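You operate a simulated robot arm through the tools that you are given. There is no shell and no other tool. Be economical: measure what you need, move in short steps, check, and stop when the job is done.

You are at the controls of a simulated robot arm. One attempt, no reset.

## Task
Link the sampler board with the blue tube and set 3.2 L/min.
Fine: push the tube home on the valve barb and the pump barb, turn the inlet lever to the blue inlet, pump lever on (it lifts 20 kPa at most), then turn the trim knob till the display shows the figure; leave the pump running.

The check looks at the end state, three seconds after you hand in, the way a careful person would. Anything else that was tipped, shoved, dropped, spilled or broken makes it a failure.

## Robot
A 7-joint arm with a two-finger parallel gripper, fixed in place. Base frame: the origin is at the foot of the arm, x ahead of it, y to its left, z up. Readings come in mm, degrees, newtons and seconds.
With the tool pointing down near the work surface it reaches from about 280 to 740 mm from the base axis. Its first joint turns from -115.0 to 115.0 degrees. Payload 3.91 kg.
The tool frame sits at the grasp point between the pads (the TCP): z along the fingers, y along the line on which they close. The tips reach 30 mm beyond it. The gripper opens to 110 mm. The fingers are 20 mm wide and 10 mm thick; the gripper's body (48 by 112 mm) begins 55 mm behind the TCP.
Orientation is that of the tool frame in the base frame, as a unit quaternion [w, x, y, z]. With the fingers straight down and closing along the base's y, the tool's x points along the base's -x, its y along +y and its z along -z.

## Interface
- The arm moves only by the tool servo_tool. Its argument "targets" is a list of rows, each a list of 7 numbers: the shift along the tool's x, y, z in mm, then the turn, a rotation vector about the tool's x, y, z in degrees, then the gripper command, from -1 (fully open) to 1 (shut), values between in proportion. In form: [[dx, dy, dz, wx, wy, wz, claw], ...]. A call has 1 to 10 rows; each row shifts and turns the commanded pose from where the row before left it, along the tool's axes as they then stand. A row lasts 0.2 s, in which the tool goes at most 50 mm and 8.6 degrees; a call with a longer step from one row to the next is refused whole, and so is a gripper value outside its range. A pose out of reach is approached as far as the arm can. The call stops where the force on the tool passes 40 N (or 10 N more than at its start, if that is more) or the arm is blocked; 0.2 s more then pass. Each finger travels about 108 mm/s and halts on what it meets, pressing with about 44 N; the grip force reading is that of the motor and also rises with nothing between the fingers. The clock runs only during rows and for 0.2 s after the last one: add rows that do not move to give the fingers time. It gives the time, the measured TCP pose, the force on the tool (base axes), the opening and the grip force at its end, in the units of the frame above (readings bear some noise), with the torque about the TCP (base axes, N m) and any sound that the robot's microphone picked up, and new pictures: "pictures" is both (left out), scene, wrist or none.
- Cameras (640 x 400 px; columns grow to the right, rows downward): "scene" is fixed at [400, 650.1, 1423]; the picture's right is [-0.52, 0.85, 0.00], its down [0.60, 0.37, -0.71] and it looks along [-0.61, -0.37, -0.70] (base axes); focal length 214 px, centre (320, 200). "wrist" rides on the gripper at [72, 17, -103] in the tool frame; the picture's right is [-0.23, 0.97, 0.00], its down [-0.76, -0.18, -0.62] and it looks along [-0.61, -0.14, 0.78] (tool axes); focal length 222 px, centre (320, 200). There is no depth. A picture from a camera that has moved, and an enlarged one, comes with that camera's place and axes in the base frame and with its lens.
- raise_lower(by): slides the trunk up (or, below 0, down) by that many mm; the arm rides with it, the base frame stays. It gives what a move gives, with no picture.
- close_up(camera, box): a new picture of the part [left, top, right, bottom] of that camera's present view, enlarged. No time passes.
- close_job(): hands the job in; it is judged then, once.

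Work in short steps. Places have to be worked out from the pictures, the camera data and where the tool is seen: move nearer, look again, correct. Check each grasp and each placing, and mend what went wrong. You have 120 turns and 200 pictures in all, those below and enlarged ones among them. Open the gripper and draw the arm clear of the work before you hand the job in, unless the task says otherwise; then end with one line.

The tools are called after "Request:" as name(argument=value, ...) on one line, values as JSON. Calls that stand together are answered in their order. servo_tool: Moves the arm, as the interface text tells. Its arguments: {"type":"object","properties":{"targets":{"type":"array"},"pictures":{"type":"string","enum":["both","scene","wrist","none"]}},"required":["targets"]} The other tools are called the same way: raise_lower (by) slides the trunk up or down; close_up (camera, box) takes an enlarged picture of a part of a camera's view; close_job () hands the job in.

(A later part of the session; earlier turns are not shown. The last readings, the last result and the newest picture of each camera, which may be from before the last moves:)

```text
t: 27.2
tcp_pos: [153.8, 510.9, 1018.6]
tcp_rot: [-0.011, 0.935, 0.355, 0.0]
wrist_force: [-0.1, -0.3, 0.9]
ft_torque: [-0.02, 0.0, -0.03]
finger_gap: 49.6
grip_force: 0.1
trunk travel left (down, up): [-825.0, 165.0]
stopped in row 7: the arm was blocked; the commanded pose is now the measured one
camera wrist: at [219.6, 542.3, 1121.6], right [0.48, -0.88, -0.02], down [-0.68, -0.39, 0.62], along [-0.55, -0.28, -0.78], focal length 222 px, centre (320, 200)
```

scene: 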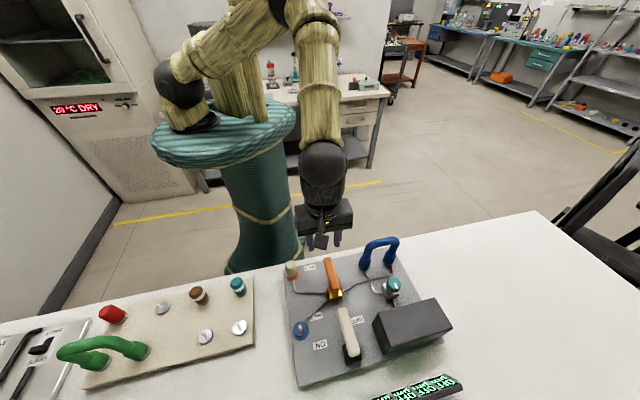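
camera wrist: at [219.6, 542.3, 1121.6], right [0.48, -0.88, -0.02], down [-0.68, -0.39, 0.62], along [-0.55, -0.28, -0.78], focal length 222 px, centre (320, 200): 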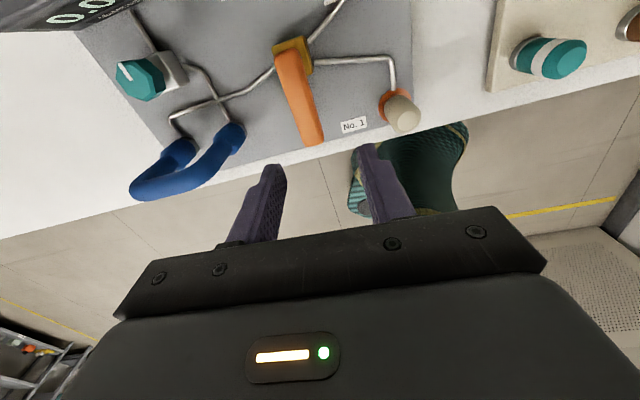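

The wrist hit its joint limit at this side; I'll turn the other way (tool x toward 225°) instead.

Request:
servo_tool(targets=[[0, 0, 0, 0, 0, -8.4, 0.1], [0, 0, 0, 0, 0, -8.4, 0.1], [0, 0, 0, 0, 0, -8.4, 0.1], [0, 0, 0, 0, 0, -8.4, 0.1], [0, 0, 0, 0, 0, -8.4, 0.1], [0, 0, 0, 0, 0, -8.4, 0.1], [0, 0, 0, 0, 0, -8.4, 0.1], [0, 0, 0, 0, 0, -8.4, 0.1], [0, 0, 0, 0, 0, -8.4, 0.1], [0, 0, 0, 0, 0, -8.4, 0.1]], pictures="none")

Request:
servo_tool(targets=[[0, 0, 0, 0, 0, -8.4, 0.1], [0, 0, 0, 0, 0, -8.4, 0.1], [0, 0, 0, 0, 0, -8.4, 0.1], [0, 0, 0, 0, 0, -8.4, 0.1], [0, 0, 0, 0, 0, -8.4, 0.1], [0, 0, 0, 0, 0, -8.4, 0.1], [0, 0, 0, 0, 0, -8.4, 0.1], [0, 0, 0, 0, 0, -8.4, 0.1], [0, 0, 0, 0, 0, -8.4, 0.1], [0, 0, 0, 0, 0, -8.4, 0.1]], pictures="none")

Request:
servo_tool(targets=[[0, 0, 0, 0, 0, -8, 0.1], [0, 0, 0, 0, 0, -6, 0.1], [0, 0, 0, 0, 0, 0, 0.1]], pictures="both")

```text
t: 29.4
tcp_pos: [153.2, 510.0, 1017.7]
tcp_rot: [-0.008, 0.454, 0.891, 0.007]
wrist_force: [0.0, 0.6, -0.1]
ft_torque: [0.0, 0.03, -0.04]
finger_gap: 49.6
grip_force: 0.1
trunk travel left (down, up): [-825.0, 165.0]
```

```text
t: 31.6
tcp_pos: [152.3, 508.2, 1018.8]
tcp_rot: [0.0, -0.259, 0.966, 0.011]
wrist_force: [-0.5, -0.2, 0.0]
ft_torque: [0.02, -0.02, -0.02]
finger_gap: 49.6
grip_force: 0.0
trunk travel left (down, up): [-825.0, 165.0]
```

```text
t: 32.4
tcp_pos: [151.8, 509.5, 1019.5]
tcp_rot: [0.001, -0.373, 0.928, 0.01]
wrist_force: [-1.6, 0.1, -0.4]
ft_torque: [0.0, -0.01, 0.01]
finger_gap: 49.6
grip_force: 0.1
trunk travel left (down, up): [-825.0, 165.0]
camera wrist: at [88.2, 468.9, 1120.5], right [-0.51, 0.86, 0.02], down [0.68, 0.39, 0.63], along [0.53, 0.33, -0.78], focal length 222 px, centre (320, 200)
```

scene: 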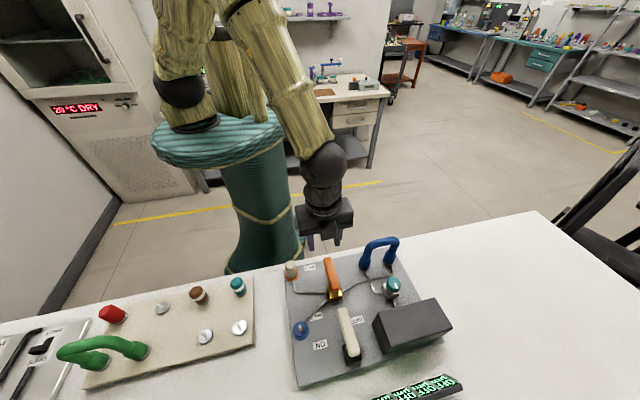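
wrist: 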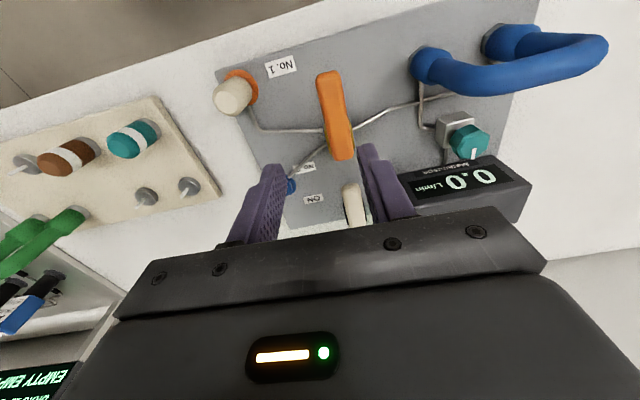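

Now facing the right way; lever lies on line x−y=−382. I'll level the tool, centre over the lever at (131,513) and descend to TCP z≈930 for a check.

Request:
servo_tool(targets=[[0, 0, 0, 1.07, 0.43, -1.2, 0.1], [12.2, 17.2, 0, 0, 0, 0, 0.0], [0, 0, 45, 0, 0, 0, 0.0], [0, 0, 45, 0, 0, 0, 0.0], [0, 0, 0, 0, 0, 0, 0.0]], pictures="both")

Request:
close_up(camera="wrist", box=[230, 0, 430, 220])

```text
t: 33.6
tcp_pos: [131.6, 510.7, 928.0]
tcp_rot: [0.0, -0.383, 0.924, 0.001]
wrist_force: [-0.3, -0.1, -0.1]
ft_torque: [0.04, 0.0, -0.03]
finger_gap: 55.1
grip_force: 0.1
trunk travel left (down, up): [-825.0, 165.0]
camera wrist: at [67.1, 472.4, 1030.7], right [-0.53, 0.85, 0.0], down [0.66, 0.41, 0.62], along [0.53, 0.33, -0.78], focal length 222 px, centre (320, 200)
```

scene: 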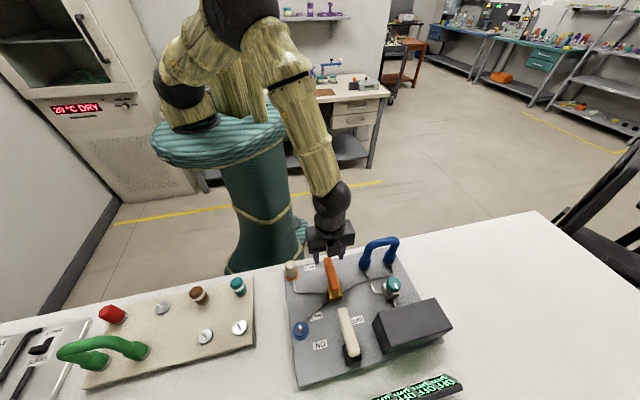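
wrist: 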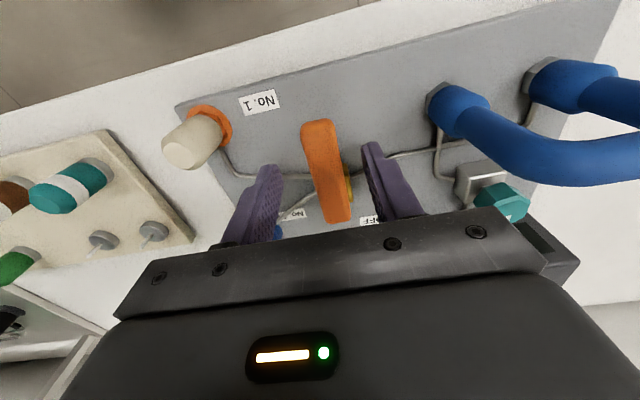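

```text
1.82 times, centred on (330, 110) of wrist
camera zoom: at [67.1, 472.4, 1030.7], right [-0.53, 0.85, 0.0], down [0.66, 0.41, 0.62], along [0.53, 0.33, -0.78], focal length 404 px, centre (302, 364)
```

zoom: 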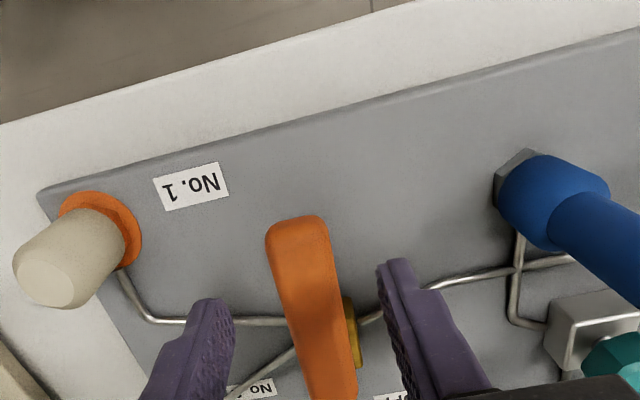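

Lever is centred between the fingers, gripping ~17 mm from the tip. Descending and closing.

Request:
servo_tool(targets=[[0, 0, 25, 0, 0, 0, 0.0], [0, 0, 26, 0, 0, 0, 0.0], [0, 0, 0, 0, 0, 0, 0.0], [0, 0, 0, 0, 0, 0, 0.3], [0, 0, 0, 0, 0, 0, 0.6], [0, 0, 0, 0, 0, 0, 1], [0, 0, 0, 0, 0, 0, 1]], pictures="both")

```text
t: 35.2
tcp_pos: [131.7, 512.2, 877.5]
tcp_rot: [0.0, -0.383, 0.924, 0.001]
wrist_force: [-0.5, -0.3, -0.3]
ft_torque: [0.33, -0.28, 0.05]
finger_gap: 25.8
grip_force: 43.4
trunk travel left (down, up): [-825.0, 165.0]
camera wrist: at [67.2, 473.7, 980.4], right [-0.53, 0.85, 0.0], down [0.66, 0.41, 0.62], along [0.53, 0.33, -0.78], focal length 222 px, centre (320, 200)
```

scene: 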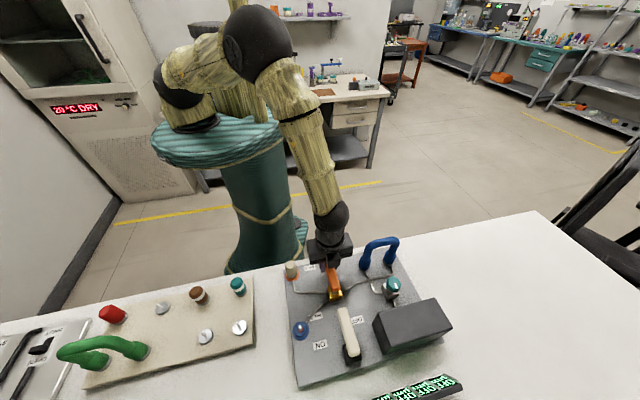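
wrist: 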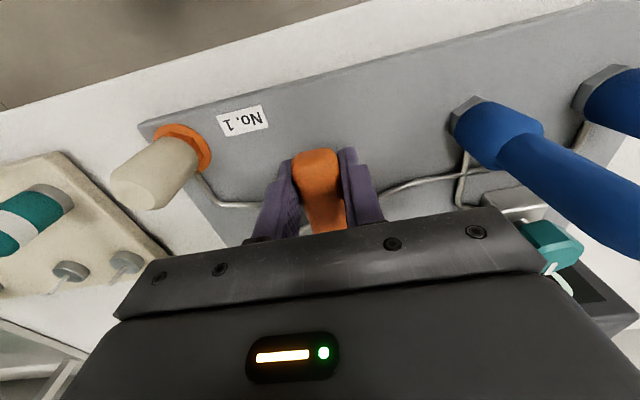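

The lever is gripped (25.8 mm). I'll swing it counter-clockwise about its pivot (radius ~67 mm) toward the No. 2 side, 30° first.

Request:
servo_tool(targets=[[-0.57, -8.71, 0, 0, 0, -7.5, 1], [-0.57, -8.71, 0, 0, 0, -7.5, 1], [-0.57, -8.71, 0, 0, 0, -7.5, 1], [-0.57, -8.71, 0, 0, 0, -7.5, 1], [0, 0, 0, 0, 0, 0, 1]], pictures="scene")

```text
t: 36.4
tcp_pos: [159.8, 496.2, 877.3]
tcp_rot: [0.001, -0.61, 0.792, 0.001]
wrist_force: [-2.4, 4.8, 3.3]
ft_torque: [-1.11, 0.36, 0.26]
finger_gap: 25.7
grip_force: 43.8
trunk travel left (down, up): [-825.0, 165.0]
```

scene: 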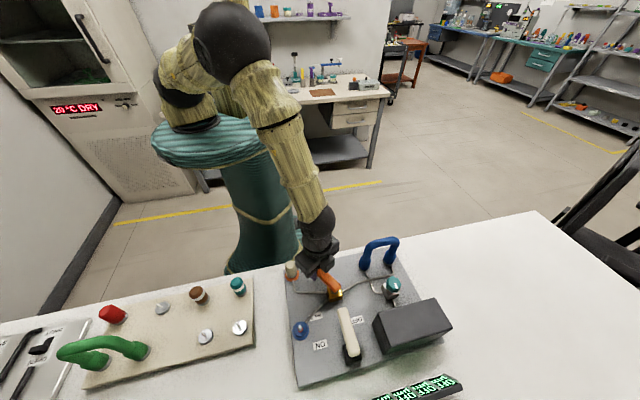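

The lever follows with small forces. Continuing to about 60°.

Request:
servo_tool(targets=[[-0.57, -8.71, 0, 0, 0, -7.5, 1], [-0.57, -8.71, 0, 0, 0, -7.5, 1], [-0.57, -8.71, 0, 0, 0, -7.5, 1], [-0.57, -8.71, 0, 0, 0, -7.5, 1], [0, 0, 0, 0, 0, 0, 1]], pictures="both")

```text
t: 37.6
tcp_pos: [194.1, 496.0, 878.4]
tcp_rot: [-0.002, 0.795, -0.607, 0.0]
wrist_force: [-12.3, 9.8, 10.9]
ft_torque: [0.19, 0.16, 0.56]
finger_gap: 25.6
grip_force: 43.8
trunk travel left (down, up): [-825.0, 165.0]
camera wrist: at [195.5, 421.8, 980.1], right [-1.0, -0.04, 0.0], down [-0.03, 0.78, 0.63], along [-0.02, 0.63, -0.78], focal length 222 px, centre (320, 200)
```

scene: 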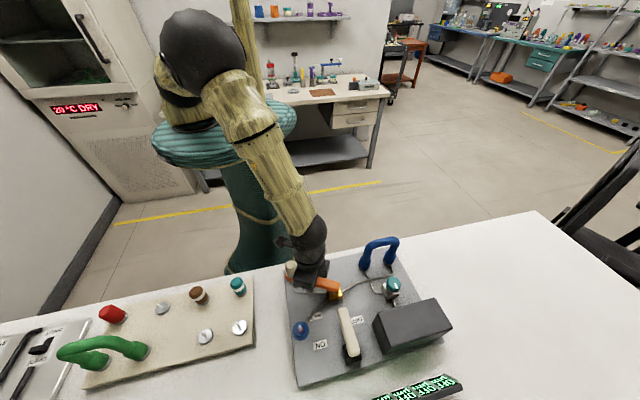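
wrist: 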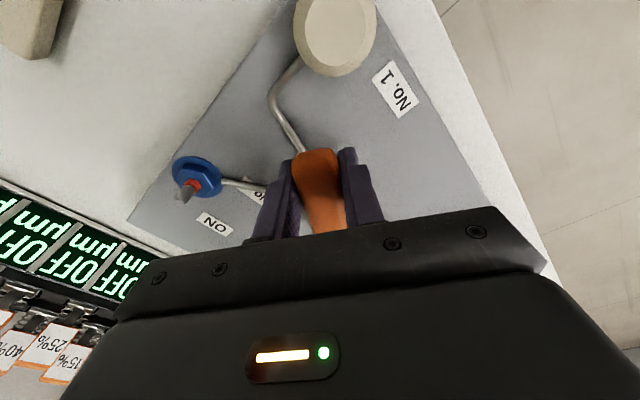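

At 285° now; forces still moderate with a slight outward pull, so I'll trim 1.5 mm inward and continue.

Request:
servo_tool(targets=[[-1.6, -8.5, 0, 0, 0, -7.5, 1], [-1.0, -8.5, 0, 0, 0, -7.5, 1], [0, 0, 0, 0, 0, 0, 1]], pictures="none")

```text
t: 38.4
tcp_pos: [209.1, 503.5, 877.7]
tcp_rot: [0.0, 0.867, -0.499, -0.001]
wrist_force: [-14.2, 4.6, 12.9]
ft_torque: [0.73, 0.54, 0.71]
finger_gap: 25.6
grip_force: 44.1
trunk travel left (down, up): [-825.0, 165.0]
```

At 300°, no stop yet. Continuing towards 315°.

Request:
servo_tool(targets=[[-0.8, -8.4, -0.5, 0, 0, -7.5, 1], [-0.8, -8.4, -0.5, 0, 0, -7.5, 1], [0, 0, 0, 0, 0, 0, 1]], pictures="both")

```text
t: 39.2
tcp_pos: [222.8, 513.2, 877.6]
tcp_rot: [0.001, 0.924, -0.383, -0.001]
wrist_force: [-19.7, -0.4, 2.0]
ft_torque: [0.23, 0.64, 0.06]
finger_gap: 25.6
grip_force: 44.3
trunk travel left (down, up): [-825.0, 165.0]
camera wrist: at [261.1, 450.4, 980.4], right [-0.85, -0.53, 0.0], down [-0.41, 0.66, 0.62], along [-0.33, 0.53, -0.78], focal length 222 px, centre (320, 200)
```

scene: 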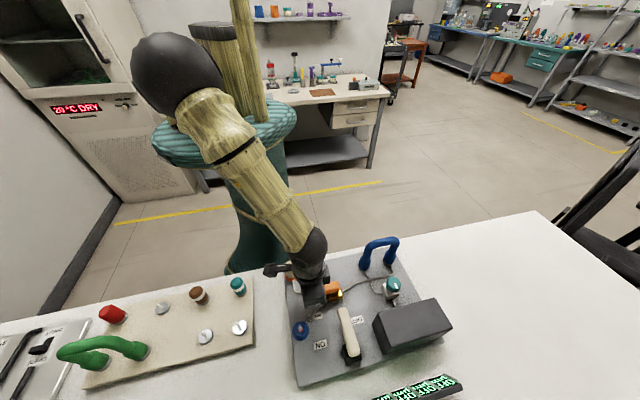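
wrist: 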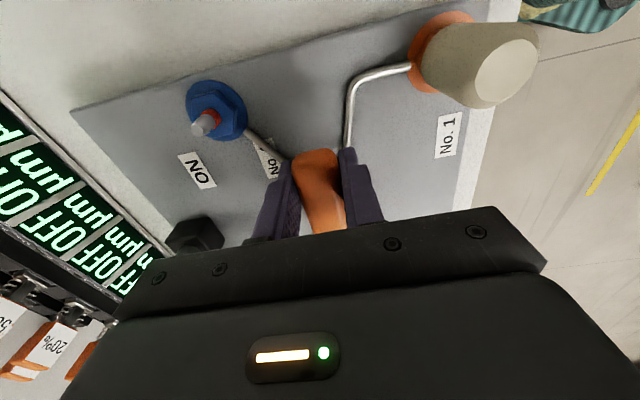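

At 315° with friction-like resistance only. I'll test a bit further for an end stop.

Request:
servo_tool(targets=[[-1.5, -5.5, 0, 0, 0, -5, 1], [-0.4, -5.5, 0, 0, 0, -5, 1], [0, 0, 0, 0, 0, 0, 1]], pictures="none")

```text
t: 40.0
tcp_pos: [235.1, 523.4, 877.2]
tcp_rot: [-0.001, 0.954, -0.301, 0.001]
wrist_force: [12.3, -5.5, 4.5]
ft_torque: [-0.56, -0.87, -1.33]
finger_gap: 27.6
grip_force: 44.3
trunk travel left (down, up): [-825.0, 165.0]
```

The finger gap and torque changed: the lever may have met its stop or detent. Looking.

Request:
close_up(camera="wrist", box=[230, 50, 430, 240])

Request:
close_up(camera="scene", box=[270, 245, 390, 355])

```text
2.11 times, centred on (330, 145) of wrist
camera zoom: at [284.3, 468.0, 980.5], right [-0.75, -0.67, 0.0], down [-0.52, 0.58, 0.62], along [-0.41, 0.47, -0.78], focal length 468 px, centre (299, 316)
```

zoom: 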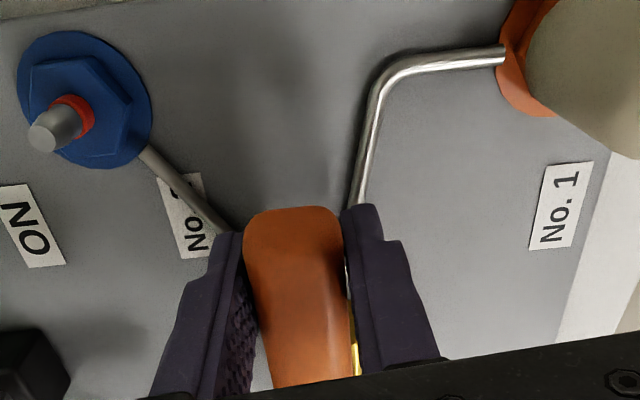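

```text
3.64 times, centred on (330, 300) of scene
camera zoom: at [400.0, 650.1, 1423.0], right [-0.52, 0.85, 0.0], down [0.6, 0.37, -0.71], along [-0.61, -0.37, -0.7], focal length 780 px, centre (284, -164)
```

zoom: 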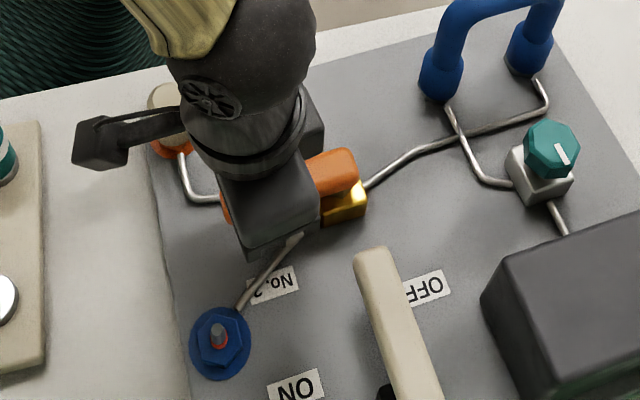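

The lever has come to rest at its 90° stop (~315°), clearly on the No. 2 side. Releasing and rising.

Request:
servo_tool(targets=[[0, 0, 0, 0, 0, 4, 0.6], [0, 0, 0, 0, 0, 0, -0.1], [0, 0, 0, 0, 0, 0, -0.1], [0, 0, -30, 0, 0, 0, -0.1], [0, 0, -45, 0, 0, 0, -0.1], [0, 0, -45, 0, 0, 0, -0.1], [0, 0, 0, 0, 0, 0, -0.1]], pictures="both")

Request:
close_up(camera="wrist", box=[150, 50, 450, 230])

Request:
close_up(camera="scene", box=[270, 245, 390, 355])

```text
t: 41.6
tcp_pos: [229.5, 524.0, 999.1]
tcp_rot: [0.0, 0.943, -0.332, 0.0]
wrist_force: [0.3, -1.0, 0.0]
ft_torque: [0.0, -0.02, 0.0]
finger_gap: 60.4
grip_force: 0.0
trunk travel left (down, up): [-825.0, 165.0]
camera wrist: at [275.0, 464.9, 1100.9], right [-0.79, -0.61, 0.0], down [-0.48, 0.62, 0.62], along [-0.38, 0.49, -0.78], focal length 222 px, centre (320, 200)
```

scene: 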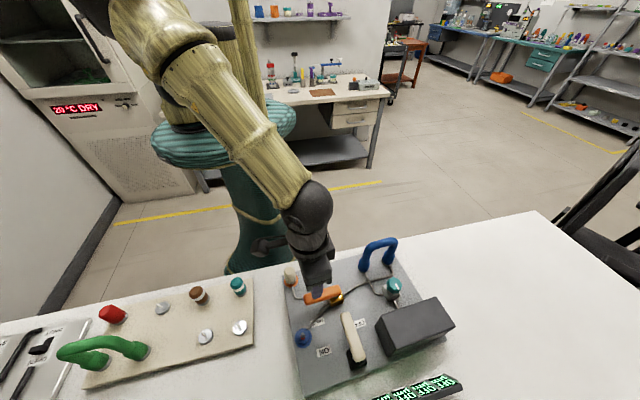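
wrist: 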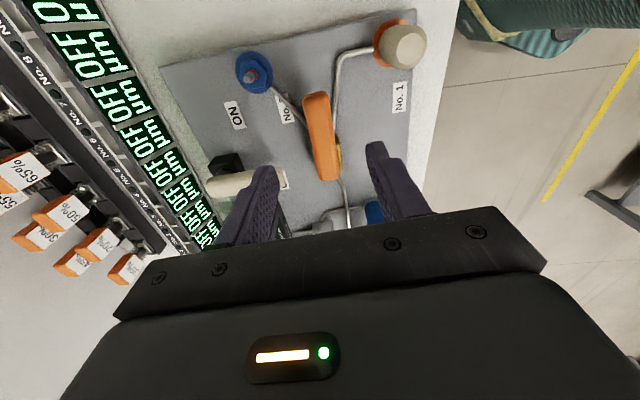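

```text
2.13 times, centred on (300, 140) of wrist
camera zoom: at [275.0, 464.9, 1100.9], right [-0.79, -0.61, 0.0], down [-0.48, 0.62, 0.62], along [-0.38, 0.49, -0.78], focal length 474 px, centre (363, 328)
```

zoom: 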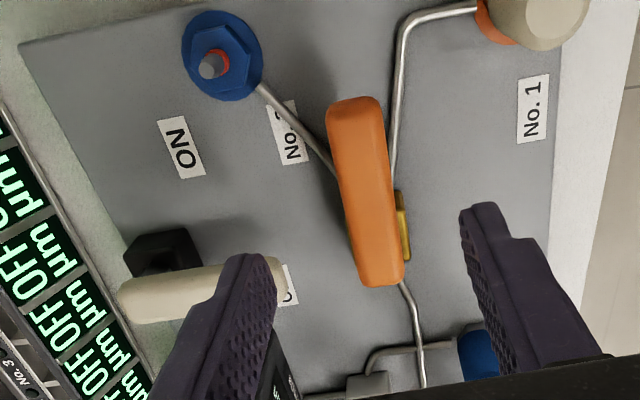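

```text
3.64 times, centred on (330, 300) of scene
camera zoom: at [400.0, 650.1, 1423.0], right [-0.52, 0.85, 0.0], down [0.6, 0.37, -0.71], along [-0.61, -0.37, -0.7], focal length 780 px, centre (284, -164)
```

zoom: 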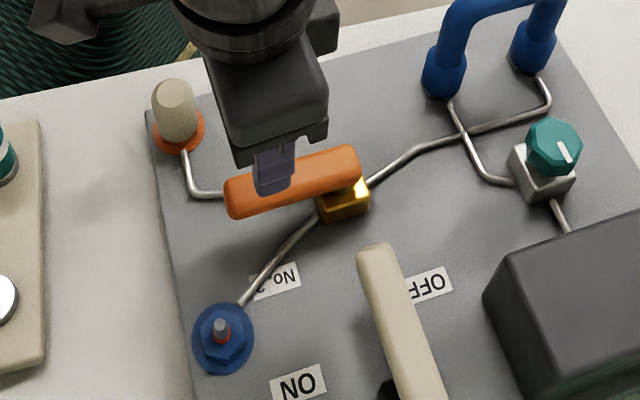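

Comparing pictures, the board itself was rotated ~4° in that last step (blue inlet moved ~19 mm), so it is loose on the table and I overshot the stop. I'll finish with gentler motion and push the board back afterwards. Next: turn the wrist back and hover over the white pump lever.

Request:
servo_tool(targets=[[0, 0, 0, 0, 0, 8.4, -0.1], [0, 0, 0, 0, 0, 8.4, -0.1], [0, 0, 0, 0, 0, 8.4, -0.1], [0, 0, 0, 0, 0, 8.4, -0.1], [0, 0, 0, 0, 0, 8.4, -0.1], [0, 0, 0, 0, 0, 8.4, -0.1], [0, 0, 0, 0, 0, 8.4, -0.1], [0, 0, 0, 0, 0, 8.4, -0.1], [0, 0, 0, 0, 0, 8.4, -0.1], [0, 0, 0, 0, 0, 8.4, -0.1]], pictures="none")

Request:
servo_tool(targets=[[0, 0, 0, 0, 0, 8, -0.1], [-25, 20, 0, 0, 0, 0, -0.1], [-25, 20, 0, 0, 0, 0, -0.1], [0, 0, 0, 0, 0, 0, -0.1]], pictures="both")

Request:
close_up(camera="wrist", box=[200, 10, 440, 210])

```text
t: 43.8
tcp_pos: [230.2, 524.9, 998.3]
tcp_rot: [-0.001, -0.476, 0.88, 0.001]
wrist_force: [0.4, 1.3, -0.7]
ft_torque: [0.02, -0.05, -0.03]
finger_gap: 60.6
grip_force: 0.0
trunk travel left (down, up): [-825.0, 165.0]
```

```text
t: 44.8
tcp_pos: [233.5, 588.5, 1000.1]
tcp_rot: [0.0, -0.415, 0.91, 0.001]
wrist_force: [0.1, -0.4, 0.3]
ft_torque: [-0.01, -0.01, 0.0]
finger_gap: 60.4
grip_force: 0.1
trunk travel left (down, up): [-825.0, 165.0]
camera wrist: at [172.4, 544.7, 1102.1], right [-0.59, 0.81, 0.0], down [0.63, 0.46, 0.62], along [0.5, 0.37, -0.78], focal length 222 px, centre (320, 200)
```

scene: 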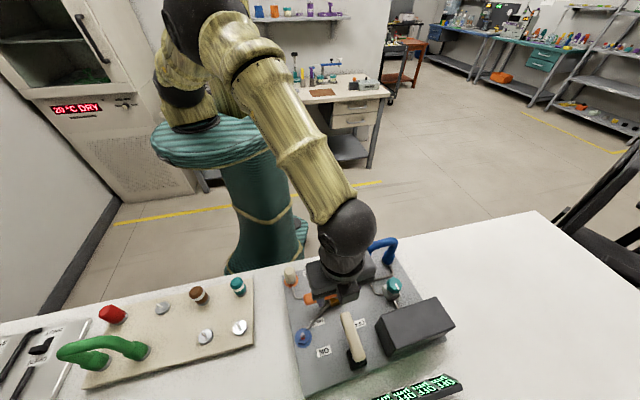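
wrist: 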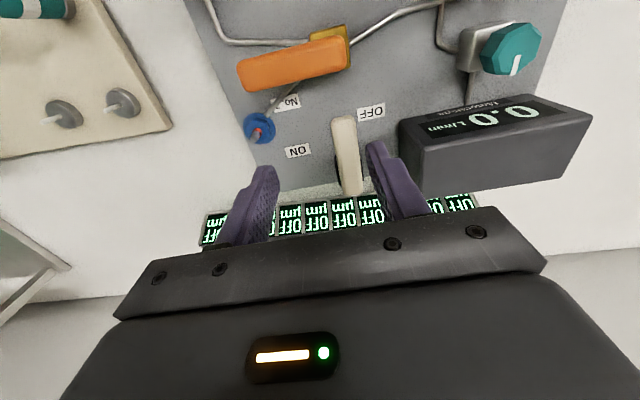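

```text
2.00 times, centred on (320, 110) of wrist
camera zoom: at [172.4, 544.7, 1102.1], right [-0.59, 0.81, 0.0], down [0.63, 0.46, 0.62], along [0.5, 0.37, -0.78], focal length 444 px, centre (320, 380)
```

zoom: 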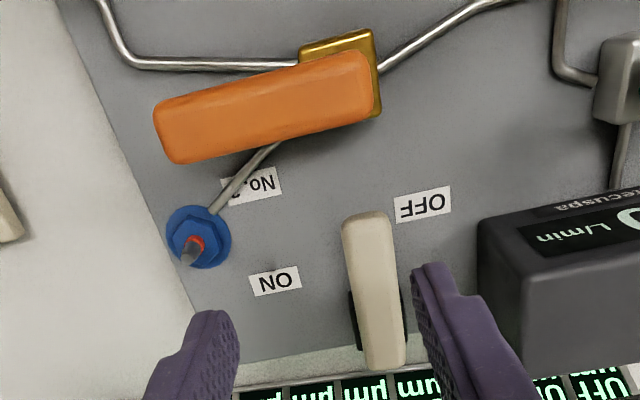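

The two levers are now 90° apart, so the inlet lever is at its stop. The pump lever runs from tip (219,607) to pivot ≈(277,667) at angle 226.6°. Centring over it at ~62 mm radius and descending.

Request:
servo_tool(targets=[[0, 0, 0, 0, 0, 2.4, 0.0], [-25, 22.4, 0, 0, 0, 0, 0.0], [0, 0, 40, 0, 0, 0, 0.0], [0, 0, 20, 0, 0, 0, 0.0], [0, 0, 0, 0, 0, 0, 0.0]], pictures="both")

```text
t: 46.0
tcp_pos: [234.9, 621.0, 936.5]
tcp_rot: [-0.001, -0.395, 0.919, 0.001]
wrist_force: [-0.7, -0.8, -0.3]
ft_torque: [-0.01, 0.01, -0.02]
finger_gap: 54.8
grip_force: 0.1
trunk travel left (down, up): [-825.0, 165.0]
camera wrist: at [171.7, 580.0, 1039.5], right [-0.55, 0.83, 0.0], down [0.65, 0.43, 0.62], along [0.52, 0.35, -0.78], focal length 222 px, centre (320, 200)
```

scene: 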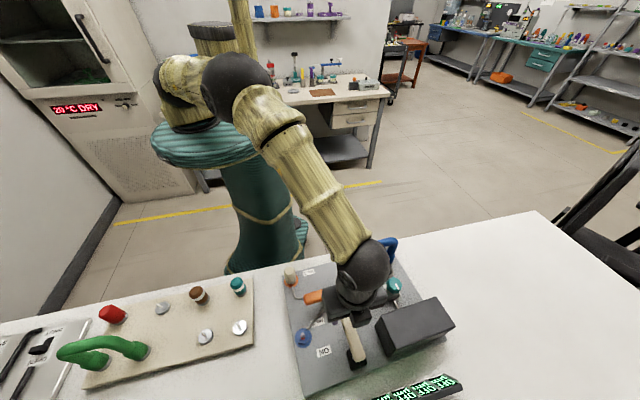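
wrist: 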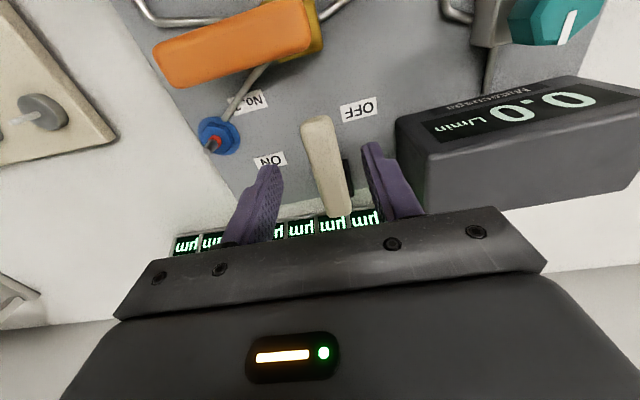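

Centred within 2–3 mm; descending to grip height and closing.

Request:
servo_tool(targets=[[0, 2, 24, 0, 0, 0, 0.1], [0, 0, 24, 0, 0, 0, 0.1], [0, 0, 0, 0, 0, 0, 0.3], [0, 0, 0, 0, 0, 0, 0.6], [0, 0, 0, 0, 0, 0, 1], [0, 0, 0, 0, 0, 0, 1]], pictures="wrist")

```text
t: 47.4
tcp_pos: [234.5, 624.5, 888.7]
tcp_rot: [0.001, -0.396, 0.918, 0.0]
wrist_force: [7.3, -1.1, 0.5]
ft_torque: [0.22, -0.42, 0.62]
finger_gap: 25.6
grip_force: 43.9
trunk travel left (down, up): [-825.0, 165.0]
camera wrist: at [171.7, 581.5, 991.5], right [-0.55, 0.83, 0.0], down [0.65, 0.43, 0.62], along [0.52, 0.35, -0.78], focal length 222 px, centre (320, 200)
```

wrist: 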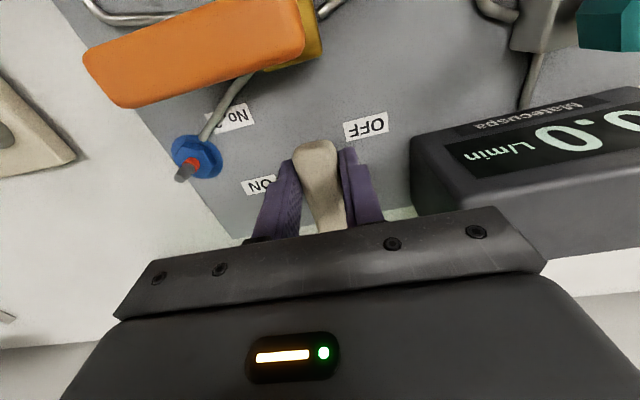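

Gripped. Swinging the pump lever counter-clockwise about its pivot, first 30°.

Request:
servo_tool(targets=[[-0.4, -7.9, 0, 0, 0, -7.5, 1], [-0.4, -7.9, 0, 0, 0, -7.5, 1], [-0.4, -7.9, 0, 0, 0, -7.5, 1], [-0.4, -7.9, 0, 0, 0, -7.5, 1], [0, 0, 0, 0, 0, 0, 1]], pictures="scene")

```text
t: 48.6
tcp_pos: [262.1, 607.3, 888.5]
tcp_rot: [0.0, -0.62, 0.784, 0.002]
wrist_force: [14.9, 2.1, -0.6]
ft_torque: [0.43, -0.43, -0.88]
finger_gap: 25.5
grip_force: 44.5
trunk travel left (down, up): [-825.0, 165.0]
```

scene: 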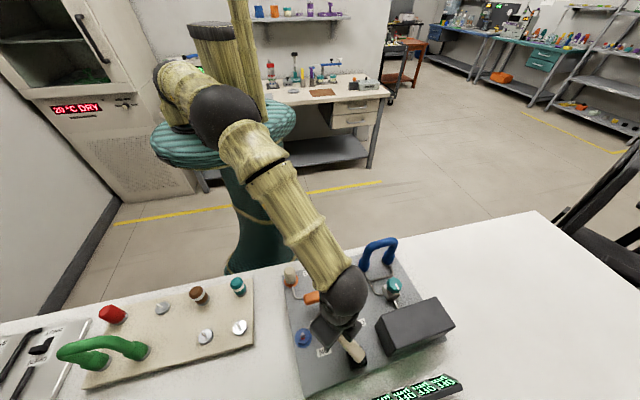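

The lever follows with modest force and the board is steady. Continuing another 30°.

Request:
servo_tool(targets=[[-0.4, -7.9, 0, 0, 0, -7.5, 1], [-0.4, -7.9, 0, 0, 0, -7.5, 1], [0, 0, 0, 0, 0, 0, 1]], pictures="none")

Request:
servo_tool(targets=[[-0.4, -7.9, 0, 0, 0, -7.5, 1], [-0.4, -7.9, 0, 0, 0, -7.5, 1], [0, 0, 0, 0, 0, 0, 1]], pictures="both")

```text
t: 49.4
tcp_pos: [277.1, 605.3, 890.2]
tcp_rot: [0.002, 0.718, -0.696, 0.0]
wrist_force: [10.7, -2.4, 0.2]
ft_torque: [0.02, -0.22, -0.67]
finger_gap: 25.9
grip_force: 44.6
trunk travel left (down, up): [-825.0, 165.0]
```

```text
t: 50.2
tcp_pos: [291.7, 608.5, 889.2]
tcp_rot: [0.0, 0.802, -0.597, 0.0]
wrist_force: [7.6, -0.3, 0.4]
ft_torque: [-0.22, -0.26, -0.43]
finger_gap: 25.5
grip_force: 44.5
trunk travel left (down, up): [-825.0, 165.0]
camera wrist: at [295.4, 534.4, 991.8], right [-1.0, -0.06, 0.0], down [-0.05, 0.78, 0.62], along [-0.04, 0.62, -0.78], focal length 222 px, centre (320, 200)
```

scene: 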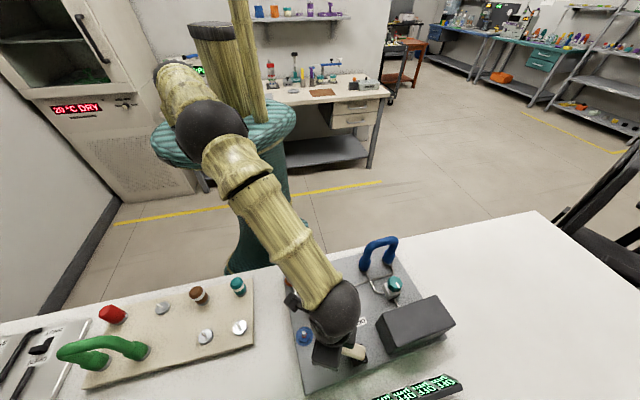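
wrist: 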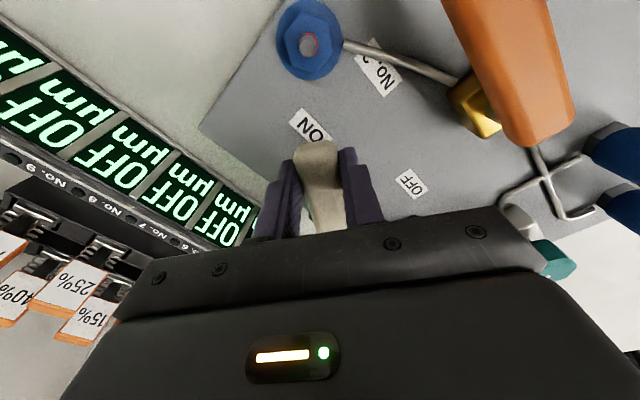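

At 286.7°, board steady. Continuing carefully to ~310° and then finer.

Request:
servo_tool(targets=[[-0.4, -7.9, 0, 0, 0, -7.5, 1], [-0.4, -7.9, 0, 0, 0, -7.5, 1], [0, 0, 0, 0, 0, 0, 1]], pictures="none")

Request:
servo_tool(targets=[[-0.4, -7.9, 0, 0, 0, -7.5, 1], [0, 0, 0, 0, 0, 0, 1]], pictures="both")

```text
t: 51.0
tcp_pos: [306.1, 616.1, 889.2]
tcp_rot: [0.0, 0.874, -0.486, -0.001]
wrist_force: [3.8, 1.4, -0.1]
ft_torque: [-0.4, -0.48, -0.27]
finger_gap: 25.6
grip_force: 44.1
trunk travel left (down, up): [-825.0, 165.0]
```

```text
t: 51.6
tcp_pos: [312.1, 619.9, 889.5]
tcp_rot: [0.0, 0.903, -0.429, -0.001]
wrist_force: [4.3, 3.3, 0.5]
ft_torque: [-0.04, -0.19, -0.34]
finger_gap: 25.5
grip_force: 44.3
trunk travel left (down, up): [-825.0, 165.0]
camera wrist: at [345.3, 552.7, 991.7], right [-0.9, -0.44, 0.0], down [-0.34, 0.7, 0.62], along [-0.28, 0.56, -0.78], focal length 222 px, centre (320, 200)
```

scene: 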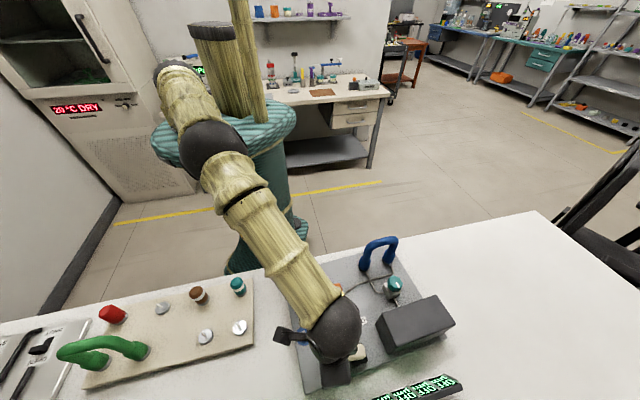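
wrist: 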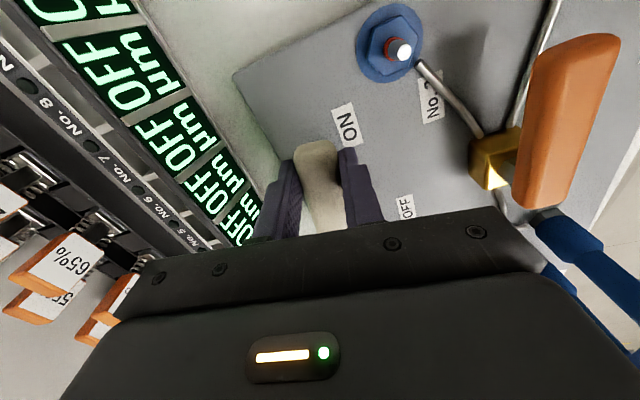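

Near 309°. Two final small steps toward the 90° stop.

Request:
servo_tool(targets=[[-0.2, -4.2, 0, 0, 0, -4, 1], [0, 0, 0, 0, 0, 0, 1]], pictures="none")

Request:
servo_tool(targets=[[-0.2, -3.2, 0, 0, 0, -3, 1], [0, 0, 0, 0, 0, 0, 1]], pictures="none")

```text
t: 52.2
tcp_pos: [315.9, 623.1, 889.7]
tcp_rot: [0.001, 0.918, -0.397, -0.001]
wrist_force: [6.1, 0.9, 0.0]
ft_torque: [0.23, 0.14, -0.3]
finger_gap: 25.5
grip_force: 43.7
trunk travel left (down, up): [-825.0, 165.0]
```

```text
t: 52.8
tcp_pos: [318.5, 624.5, 889.7]
tcp_rot: [0.0, 0.928, -0.373, 0.0]
wrist_force: [6.2, 2.3, 0.0]
ft_torque: [-0.01, -0.26, -0.45]
finger_gap: 25.6
grip_force: 44.3
trunk travel left (down, up): [-825.0, 165.0]
```

At 316°, about 90° of travel with no board motion. I'll release, rise and look at the lever and display.

Request:
servo_tool(targets=[[0, 0, 0, 0, 0, 0, 0.1], [0, 0, 0, 0, 0, 0, 0.0], [0, 0, -30, 0, 0, 0, 0.0], [0, 0, -45, 0, 0, 0, 0.0], [0, 0, -45, 0, 0, 0, 0.0], [0, 0, 0, 0, 0, 0, 0.0]], pictures="both")

Request:
close_up(camera="scene", box=[270, 265, 390, 385])

```text
t: 54.2
tcp_pos: [318.5, 624.3, 1011.1]
tcp_rot: [0.0, 0.927, -0.374, -0.001]
wrist_force: [0.7, 1.0, -0.4]
ft_torque: [-0.04, -0.02, 0.0]
finger_gap: 54.8
grip_force: 0.0
trunk travel left (down, up): [-825.0, 165.0]
camera wrist: at [359.1, 561.6, 1113.3], right [-0.84, -0.54, 0.0], down [-0.43, 0.66, 0.62], along [-0.34, 0.52, -0.78], focal length 222 px, centre (320, 200)
```

scene: 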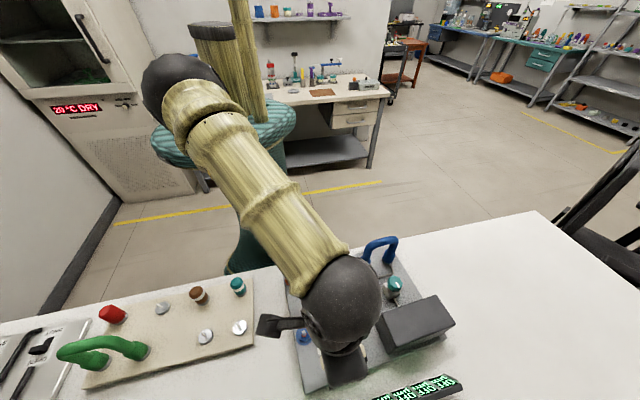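
wrist: 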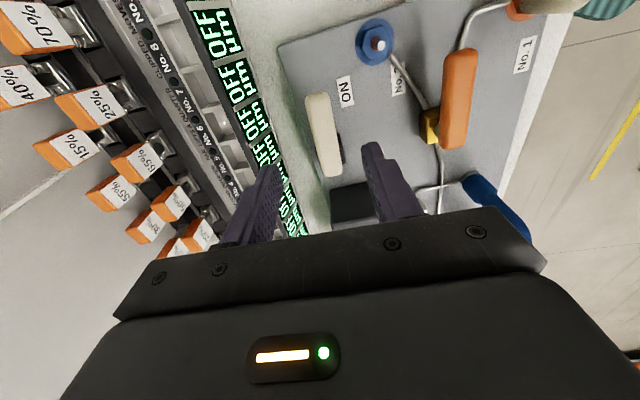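

```text
3.33 times, centred on (330, 325) of scene
camera zoom: at [400.0, 650.1, 1423.0], right [-0.52, 0.85, 0.0], down [0.6, 0.37, -0.71], along [-0.61, -0.37, -0.7], focal length 715 px, centre (287, -217)
```

zoom: 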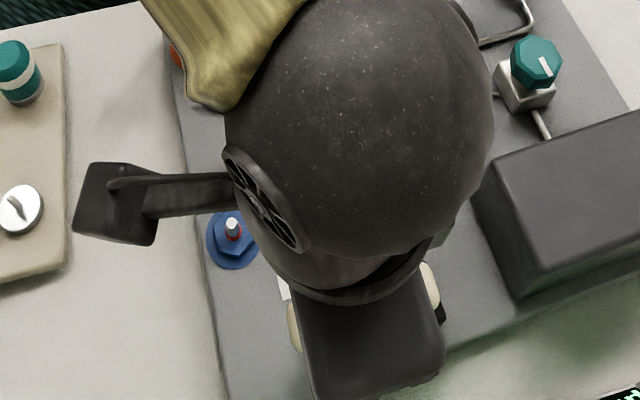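

The pump lever now parallels the inlet lever at 90° travel. Next I'll turn the wrist to 225° and go above the trim knob (~(82,689)) where the display is visible too.

Request:
servo_tool(targets=[[0, 0, 0, 0, 0, 8.4, 0.0], [0, 0, 0, 0, 0, 8.4, 0.0], [0, 0, 0, 0, 0, 8.4, 0.0], [0, 0, 0, 0, 0, 8.4, 0.0], [0, 0, 0, 0, 0, 8.4, 0.0], [0, 0, 0, 0, 0, 8.4, 0.0], [0, 0, 0, 0, 0, 8.4, 0.0], [0, 0, 0, 0, 0, 8.4, 0.0], [0, 0, 0, 0, 0, 8.4, 0.0], [0, 0, 0, 0, 0, 8.4, 0.0]], pictures="none")

Request:
servo_tool(targets=[[0, 0, 0, 0, 0, 7, 0.0], [24.2, 42.6, 0, 0, 0, 0, 0.0], [24.2, 42.6, 0, 0, 0, 0, 0.0], [24.2, 42.6, 0, 0, 0, 0, 0.0], [24.2, 42.6, 0, 0, 0, 0, 0.0], [24.2, 42.6, 0, 0, 0, 0, 0.0], [0, 0, 0, 0, 0, 0, 0], [0, 0, 0, 0, 0, 0, 0]], pictures="both")

Request:
close_up(camera="wrist", box=[220, 40, 500, 215])

Request:
close_up(camera="scene", box=[270, 245, 470, 400])

```text
t: 56.4
tcp_pos: [318.3, 622.6, 1011.7]
tcp_rot: [0.0, -0.439, 0.899, 0.0]
wrist_force: [-0.3, 1.1, 0.4]
ft_torque: [-0.02, -0.04, -0.04]
finger_gap: 55.1
grip_force: 0.1
trunk travel left (down, up): [-825.0, 165.0]
```

```text
t: 58.2
tcp_pos: [78.5, 687.0, 1010.7]
tcp_rot: [0.0, -0.384, 0.923, 0.001]
wrist_force: [-1.1, -0.7, 0.2]
ft_torque: [-0.01, -0.03, 0.01]
finger_gap: 55.0
grip_force: 0.1
trunk travel left (down, up): [-825.0, 165.0]
camera wrist: at [14.2, 647.5, 1113.3], right [-0.53, 0.85, 0.0], down [0.66, 0.41, 0.62], along [0.53, 0.33, -0.78], focal length 222 px, centre (320, 200)
```

scene: 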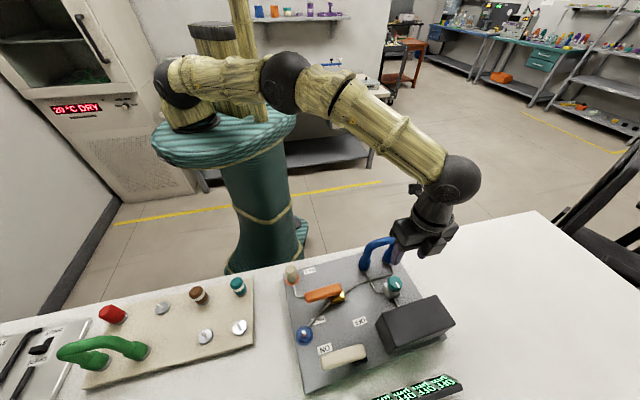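
wrist: 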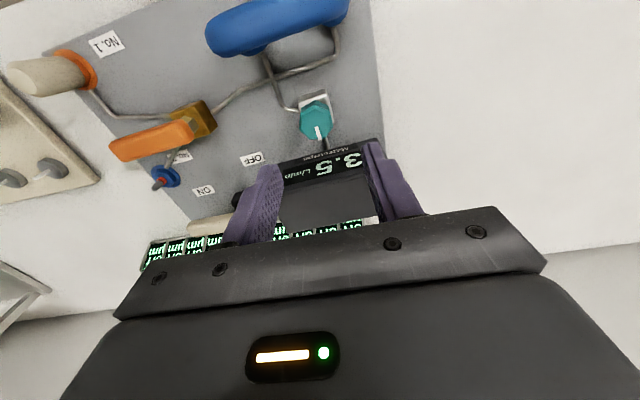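

```text
2.29 times, centred on (360, 128) of wrist
camera zoom: at [14.2, 647.5, 1113.3], right [-0.53, 0.85, 0.0], down [0.66, 0.41, 0.62], along [0.53, 0.33, -0.78], focal length 508 px, centre (229, 366)
```

zoom: 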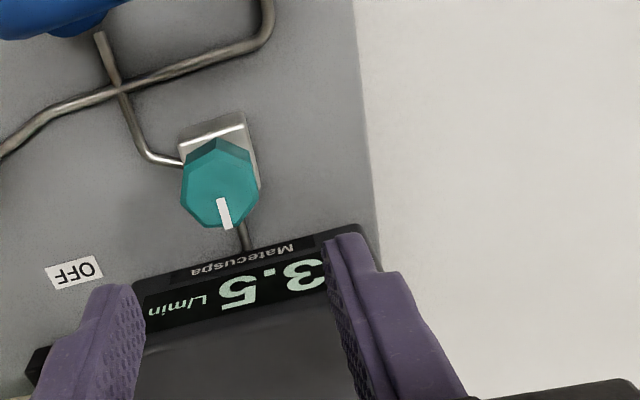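

```text
2.58 times, centred on (370, 322) of scene
camera zoom: at [400.0, 650.1, 1423.0], right [-0.52, 0.85, 0.0], down [0.6, 0.37, -0.71], along [-0.61, -0.37, -0.7], focal length 554 px, centre (191, -116)
```

zoom: 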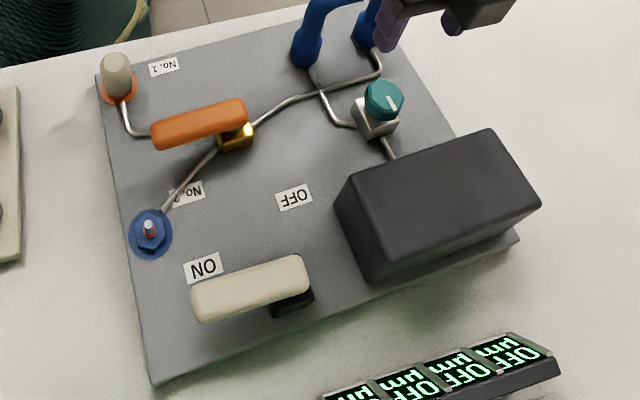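

The display reads 3.5 L/min, so flow is established. The knob top is at about (87,688,876). I'll turn to yaw 135° so that the display stays visible beside the fingers while gripping the knob, and centre over it.

Request:
servo_tool(targets=[[-6.9, -5.2, 0, 0, 0, 0, 0.0], [0, 0, 0, 0, 0, 8.2, 0.0], [0, 0, 0, 0, 0, 8.2, 0.0], [0, 0, 0, 0, 0, 8.2, 0.0], [0, 0, 0, 0, 0, 8.2, 0.0], [0, 0, 0, 0, 0, 8.2, 0.0], [0, 0, 0, 0, 0, 8.2, 0.0], [0, 0, 0, 0, 0, 8.2, 0.0], [0, 0, 0, 0, 0, 8.2, 0.0], [0, 0, 0, 0, 0, 8.2, 0.0]], pictures="none")

Request:
servo_tool(targets=[[0, 0, 0, 0, 0, 8.2, 0.0], [0, 0, 0, 0, 0, 8, 0.0], [0, 0, 40, 0, 0, 0, 0.0], [0, 0, 30, 0, 0, 0, 0.0], [0, 0, 0, 0, 0, 0, 0], [0, 0, 0, 0, 0, 0, 0]], pictures="wrist")

Request:
close_up(camera="wrist", box=[230, 60, 470, 220])

```text
t: 60.4
tcp_pos: [90.0, 689.7, 1011.0]
tcp_rot: [-0.001, 0.249, 0.968, 0.0]
wrist_force: [0.3, 0.1, -0.1]
ft_torque: [0.0, -0.02, 0.03]
finger_gap: 54.9
grip_force: 0.1
trunk travel left (down, up): [-825.0, 165.0]
```

```text
t: 61.8
tcp_pos: [90.4, 688.4, 940.7]
tcp_rot: [0.0, 0.382, 0.924, 0.0]
wrist_force: [1.2, 0.1, -0.1]
ft_torque: [0.01, -0.01, -0.01]
finger_gap: 54.9
grip_force: 0.1
trunk travel left (down, up): [-825.0, 165.0]
camera wrist: at [50.2, 751.3, 1042.6], right [0.85, 0.53, 0.0], down [0.41, -0.66, 0.62], along [0.33, -0.53, -0.78], focal length 222 px, centre (320, 200)
```

wrist: 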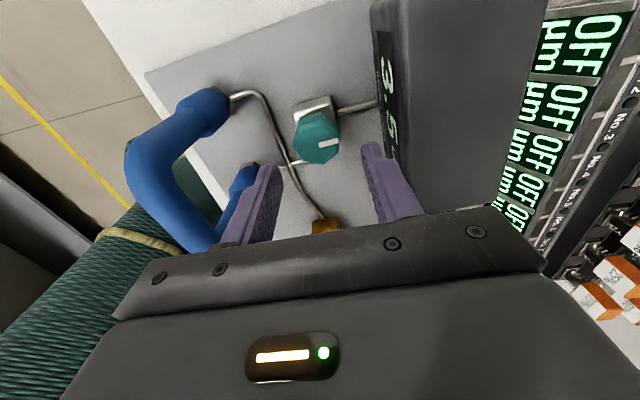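

```text
2.50 times, centred on (350, 140) of wrist
camera zoom: at [50.2, 751.3, 1042.6], right [0.85, 0.53, 0.0], down [0.41, -0.66, 0.62], along [0.33, -0.53, -0.78], focal length 555 px, centre (245, 350)
```

zoom: 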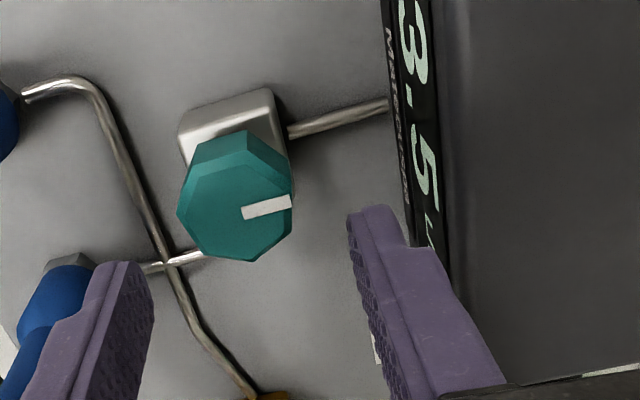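

Knob is ~39 mm wide; offset 3.6 mm in tool −y. Correcting, descending so the tips overlap only the knob, and closing softly.

Request:
servo_tool(targets=[[-0.6, -3.6, 0, 0, 0, 0, -0.1], [0, 0, 30, 0, 0, 0, -0.1], [0, 0, 24, 0, 0, 0, -0.1], [0, 0, 0, 0, 0, 0, -0.1], [0, 0, 0, 0, 0, 0, 0.1]], pictures="both")

Request:
close_up(camera="scene", box=[350, 240, 450, 330])

```text
t: 63.0
tcp_pos: [88.5, 687.0, 886.9]
tcp_rot: [-0.001, 0.381, 0.924, 0.001]
wrist_force: [0.0, 0.0, 0.2]
ft_torque: [0.04, 0.0, -0.01]
finger_gap: 49.3
grip_force: 0.1
trunk travel left (down, up): [-825.0, 165.0]
camera wrist: at [48.1, 748.6, 989.8], right [0.85, 0.53, 0.0], down [0.41, -0.66, 0.62], along [0.33, -0.53, -0.78], focal length 222 px, centre (320, 200)
```

scene: 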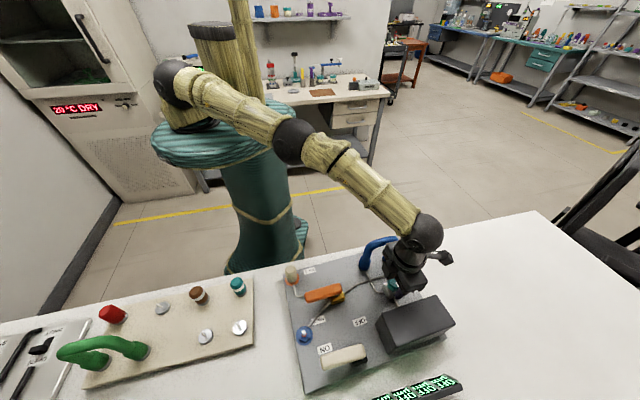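
wrist: 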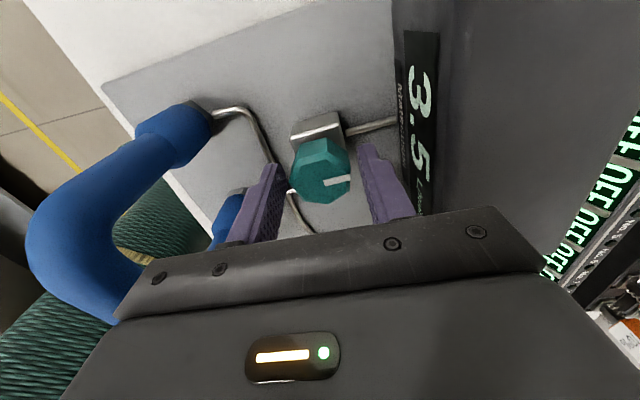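

```text
4.44 times, centred on (400, 285) of scene
camera zoom: at [400.0, 650.1, 1423.0], right [-0.52, 0.85, 0.0], down [0.6, 0.37, -0.71], along [-0.61, -0.37, -0.7], focal length 953 px, centre (-36, -178)
```

zoom: 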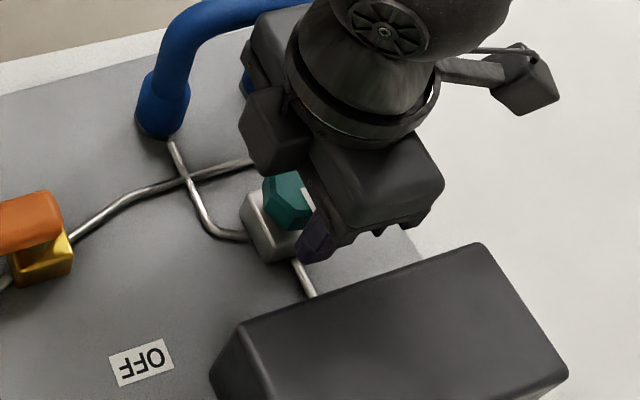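

The display stays in view. Closing on the knob.

Request:
servo_tool(targets=[[0, 0, 0, 0, 0, 0, 0.25], [0, 0, 0, 0, 0, 0, 0.5], [0, 0, 0, 0, 0, 0, 1], [0, 0, 0, 0, 0, 0, 1]], pictures="wrist")

```text
t: 64.0
tcp_pos: [89.5, 685.3, 887.3]
tcp_rot: [0.0, 0.382, 0.924, 0.001]
wrist_force: [4.3, 4.5, 0.4]
ft_torque: [0.08, -0.2, -0.01]
finger_gap: 37.5
grip_force: 44.0
trunk travel left (down, up): [-825.0, 165.0]
camera wrist: at [48.9, 749.2, 989.9], right [0.85, 0.53, 0.0], down [0.41, -0.66, 0.62], along [0.33, -0.53, -0.78], focal length 222 px, centre (320, 200)
```

wrist: 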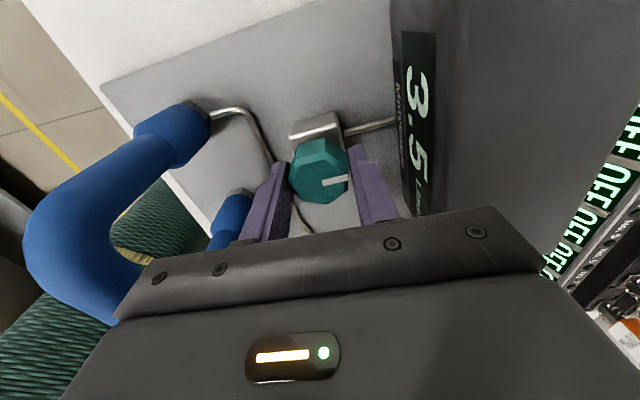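

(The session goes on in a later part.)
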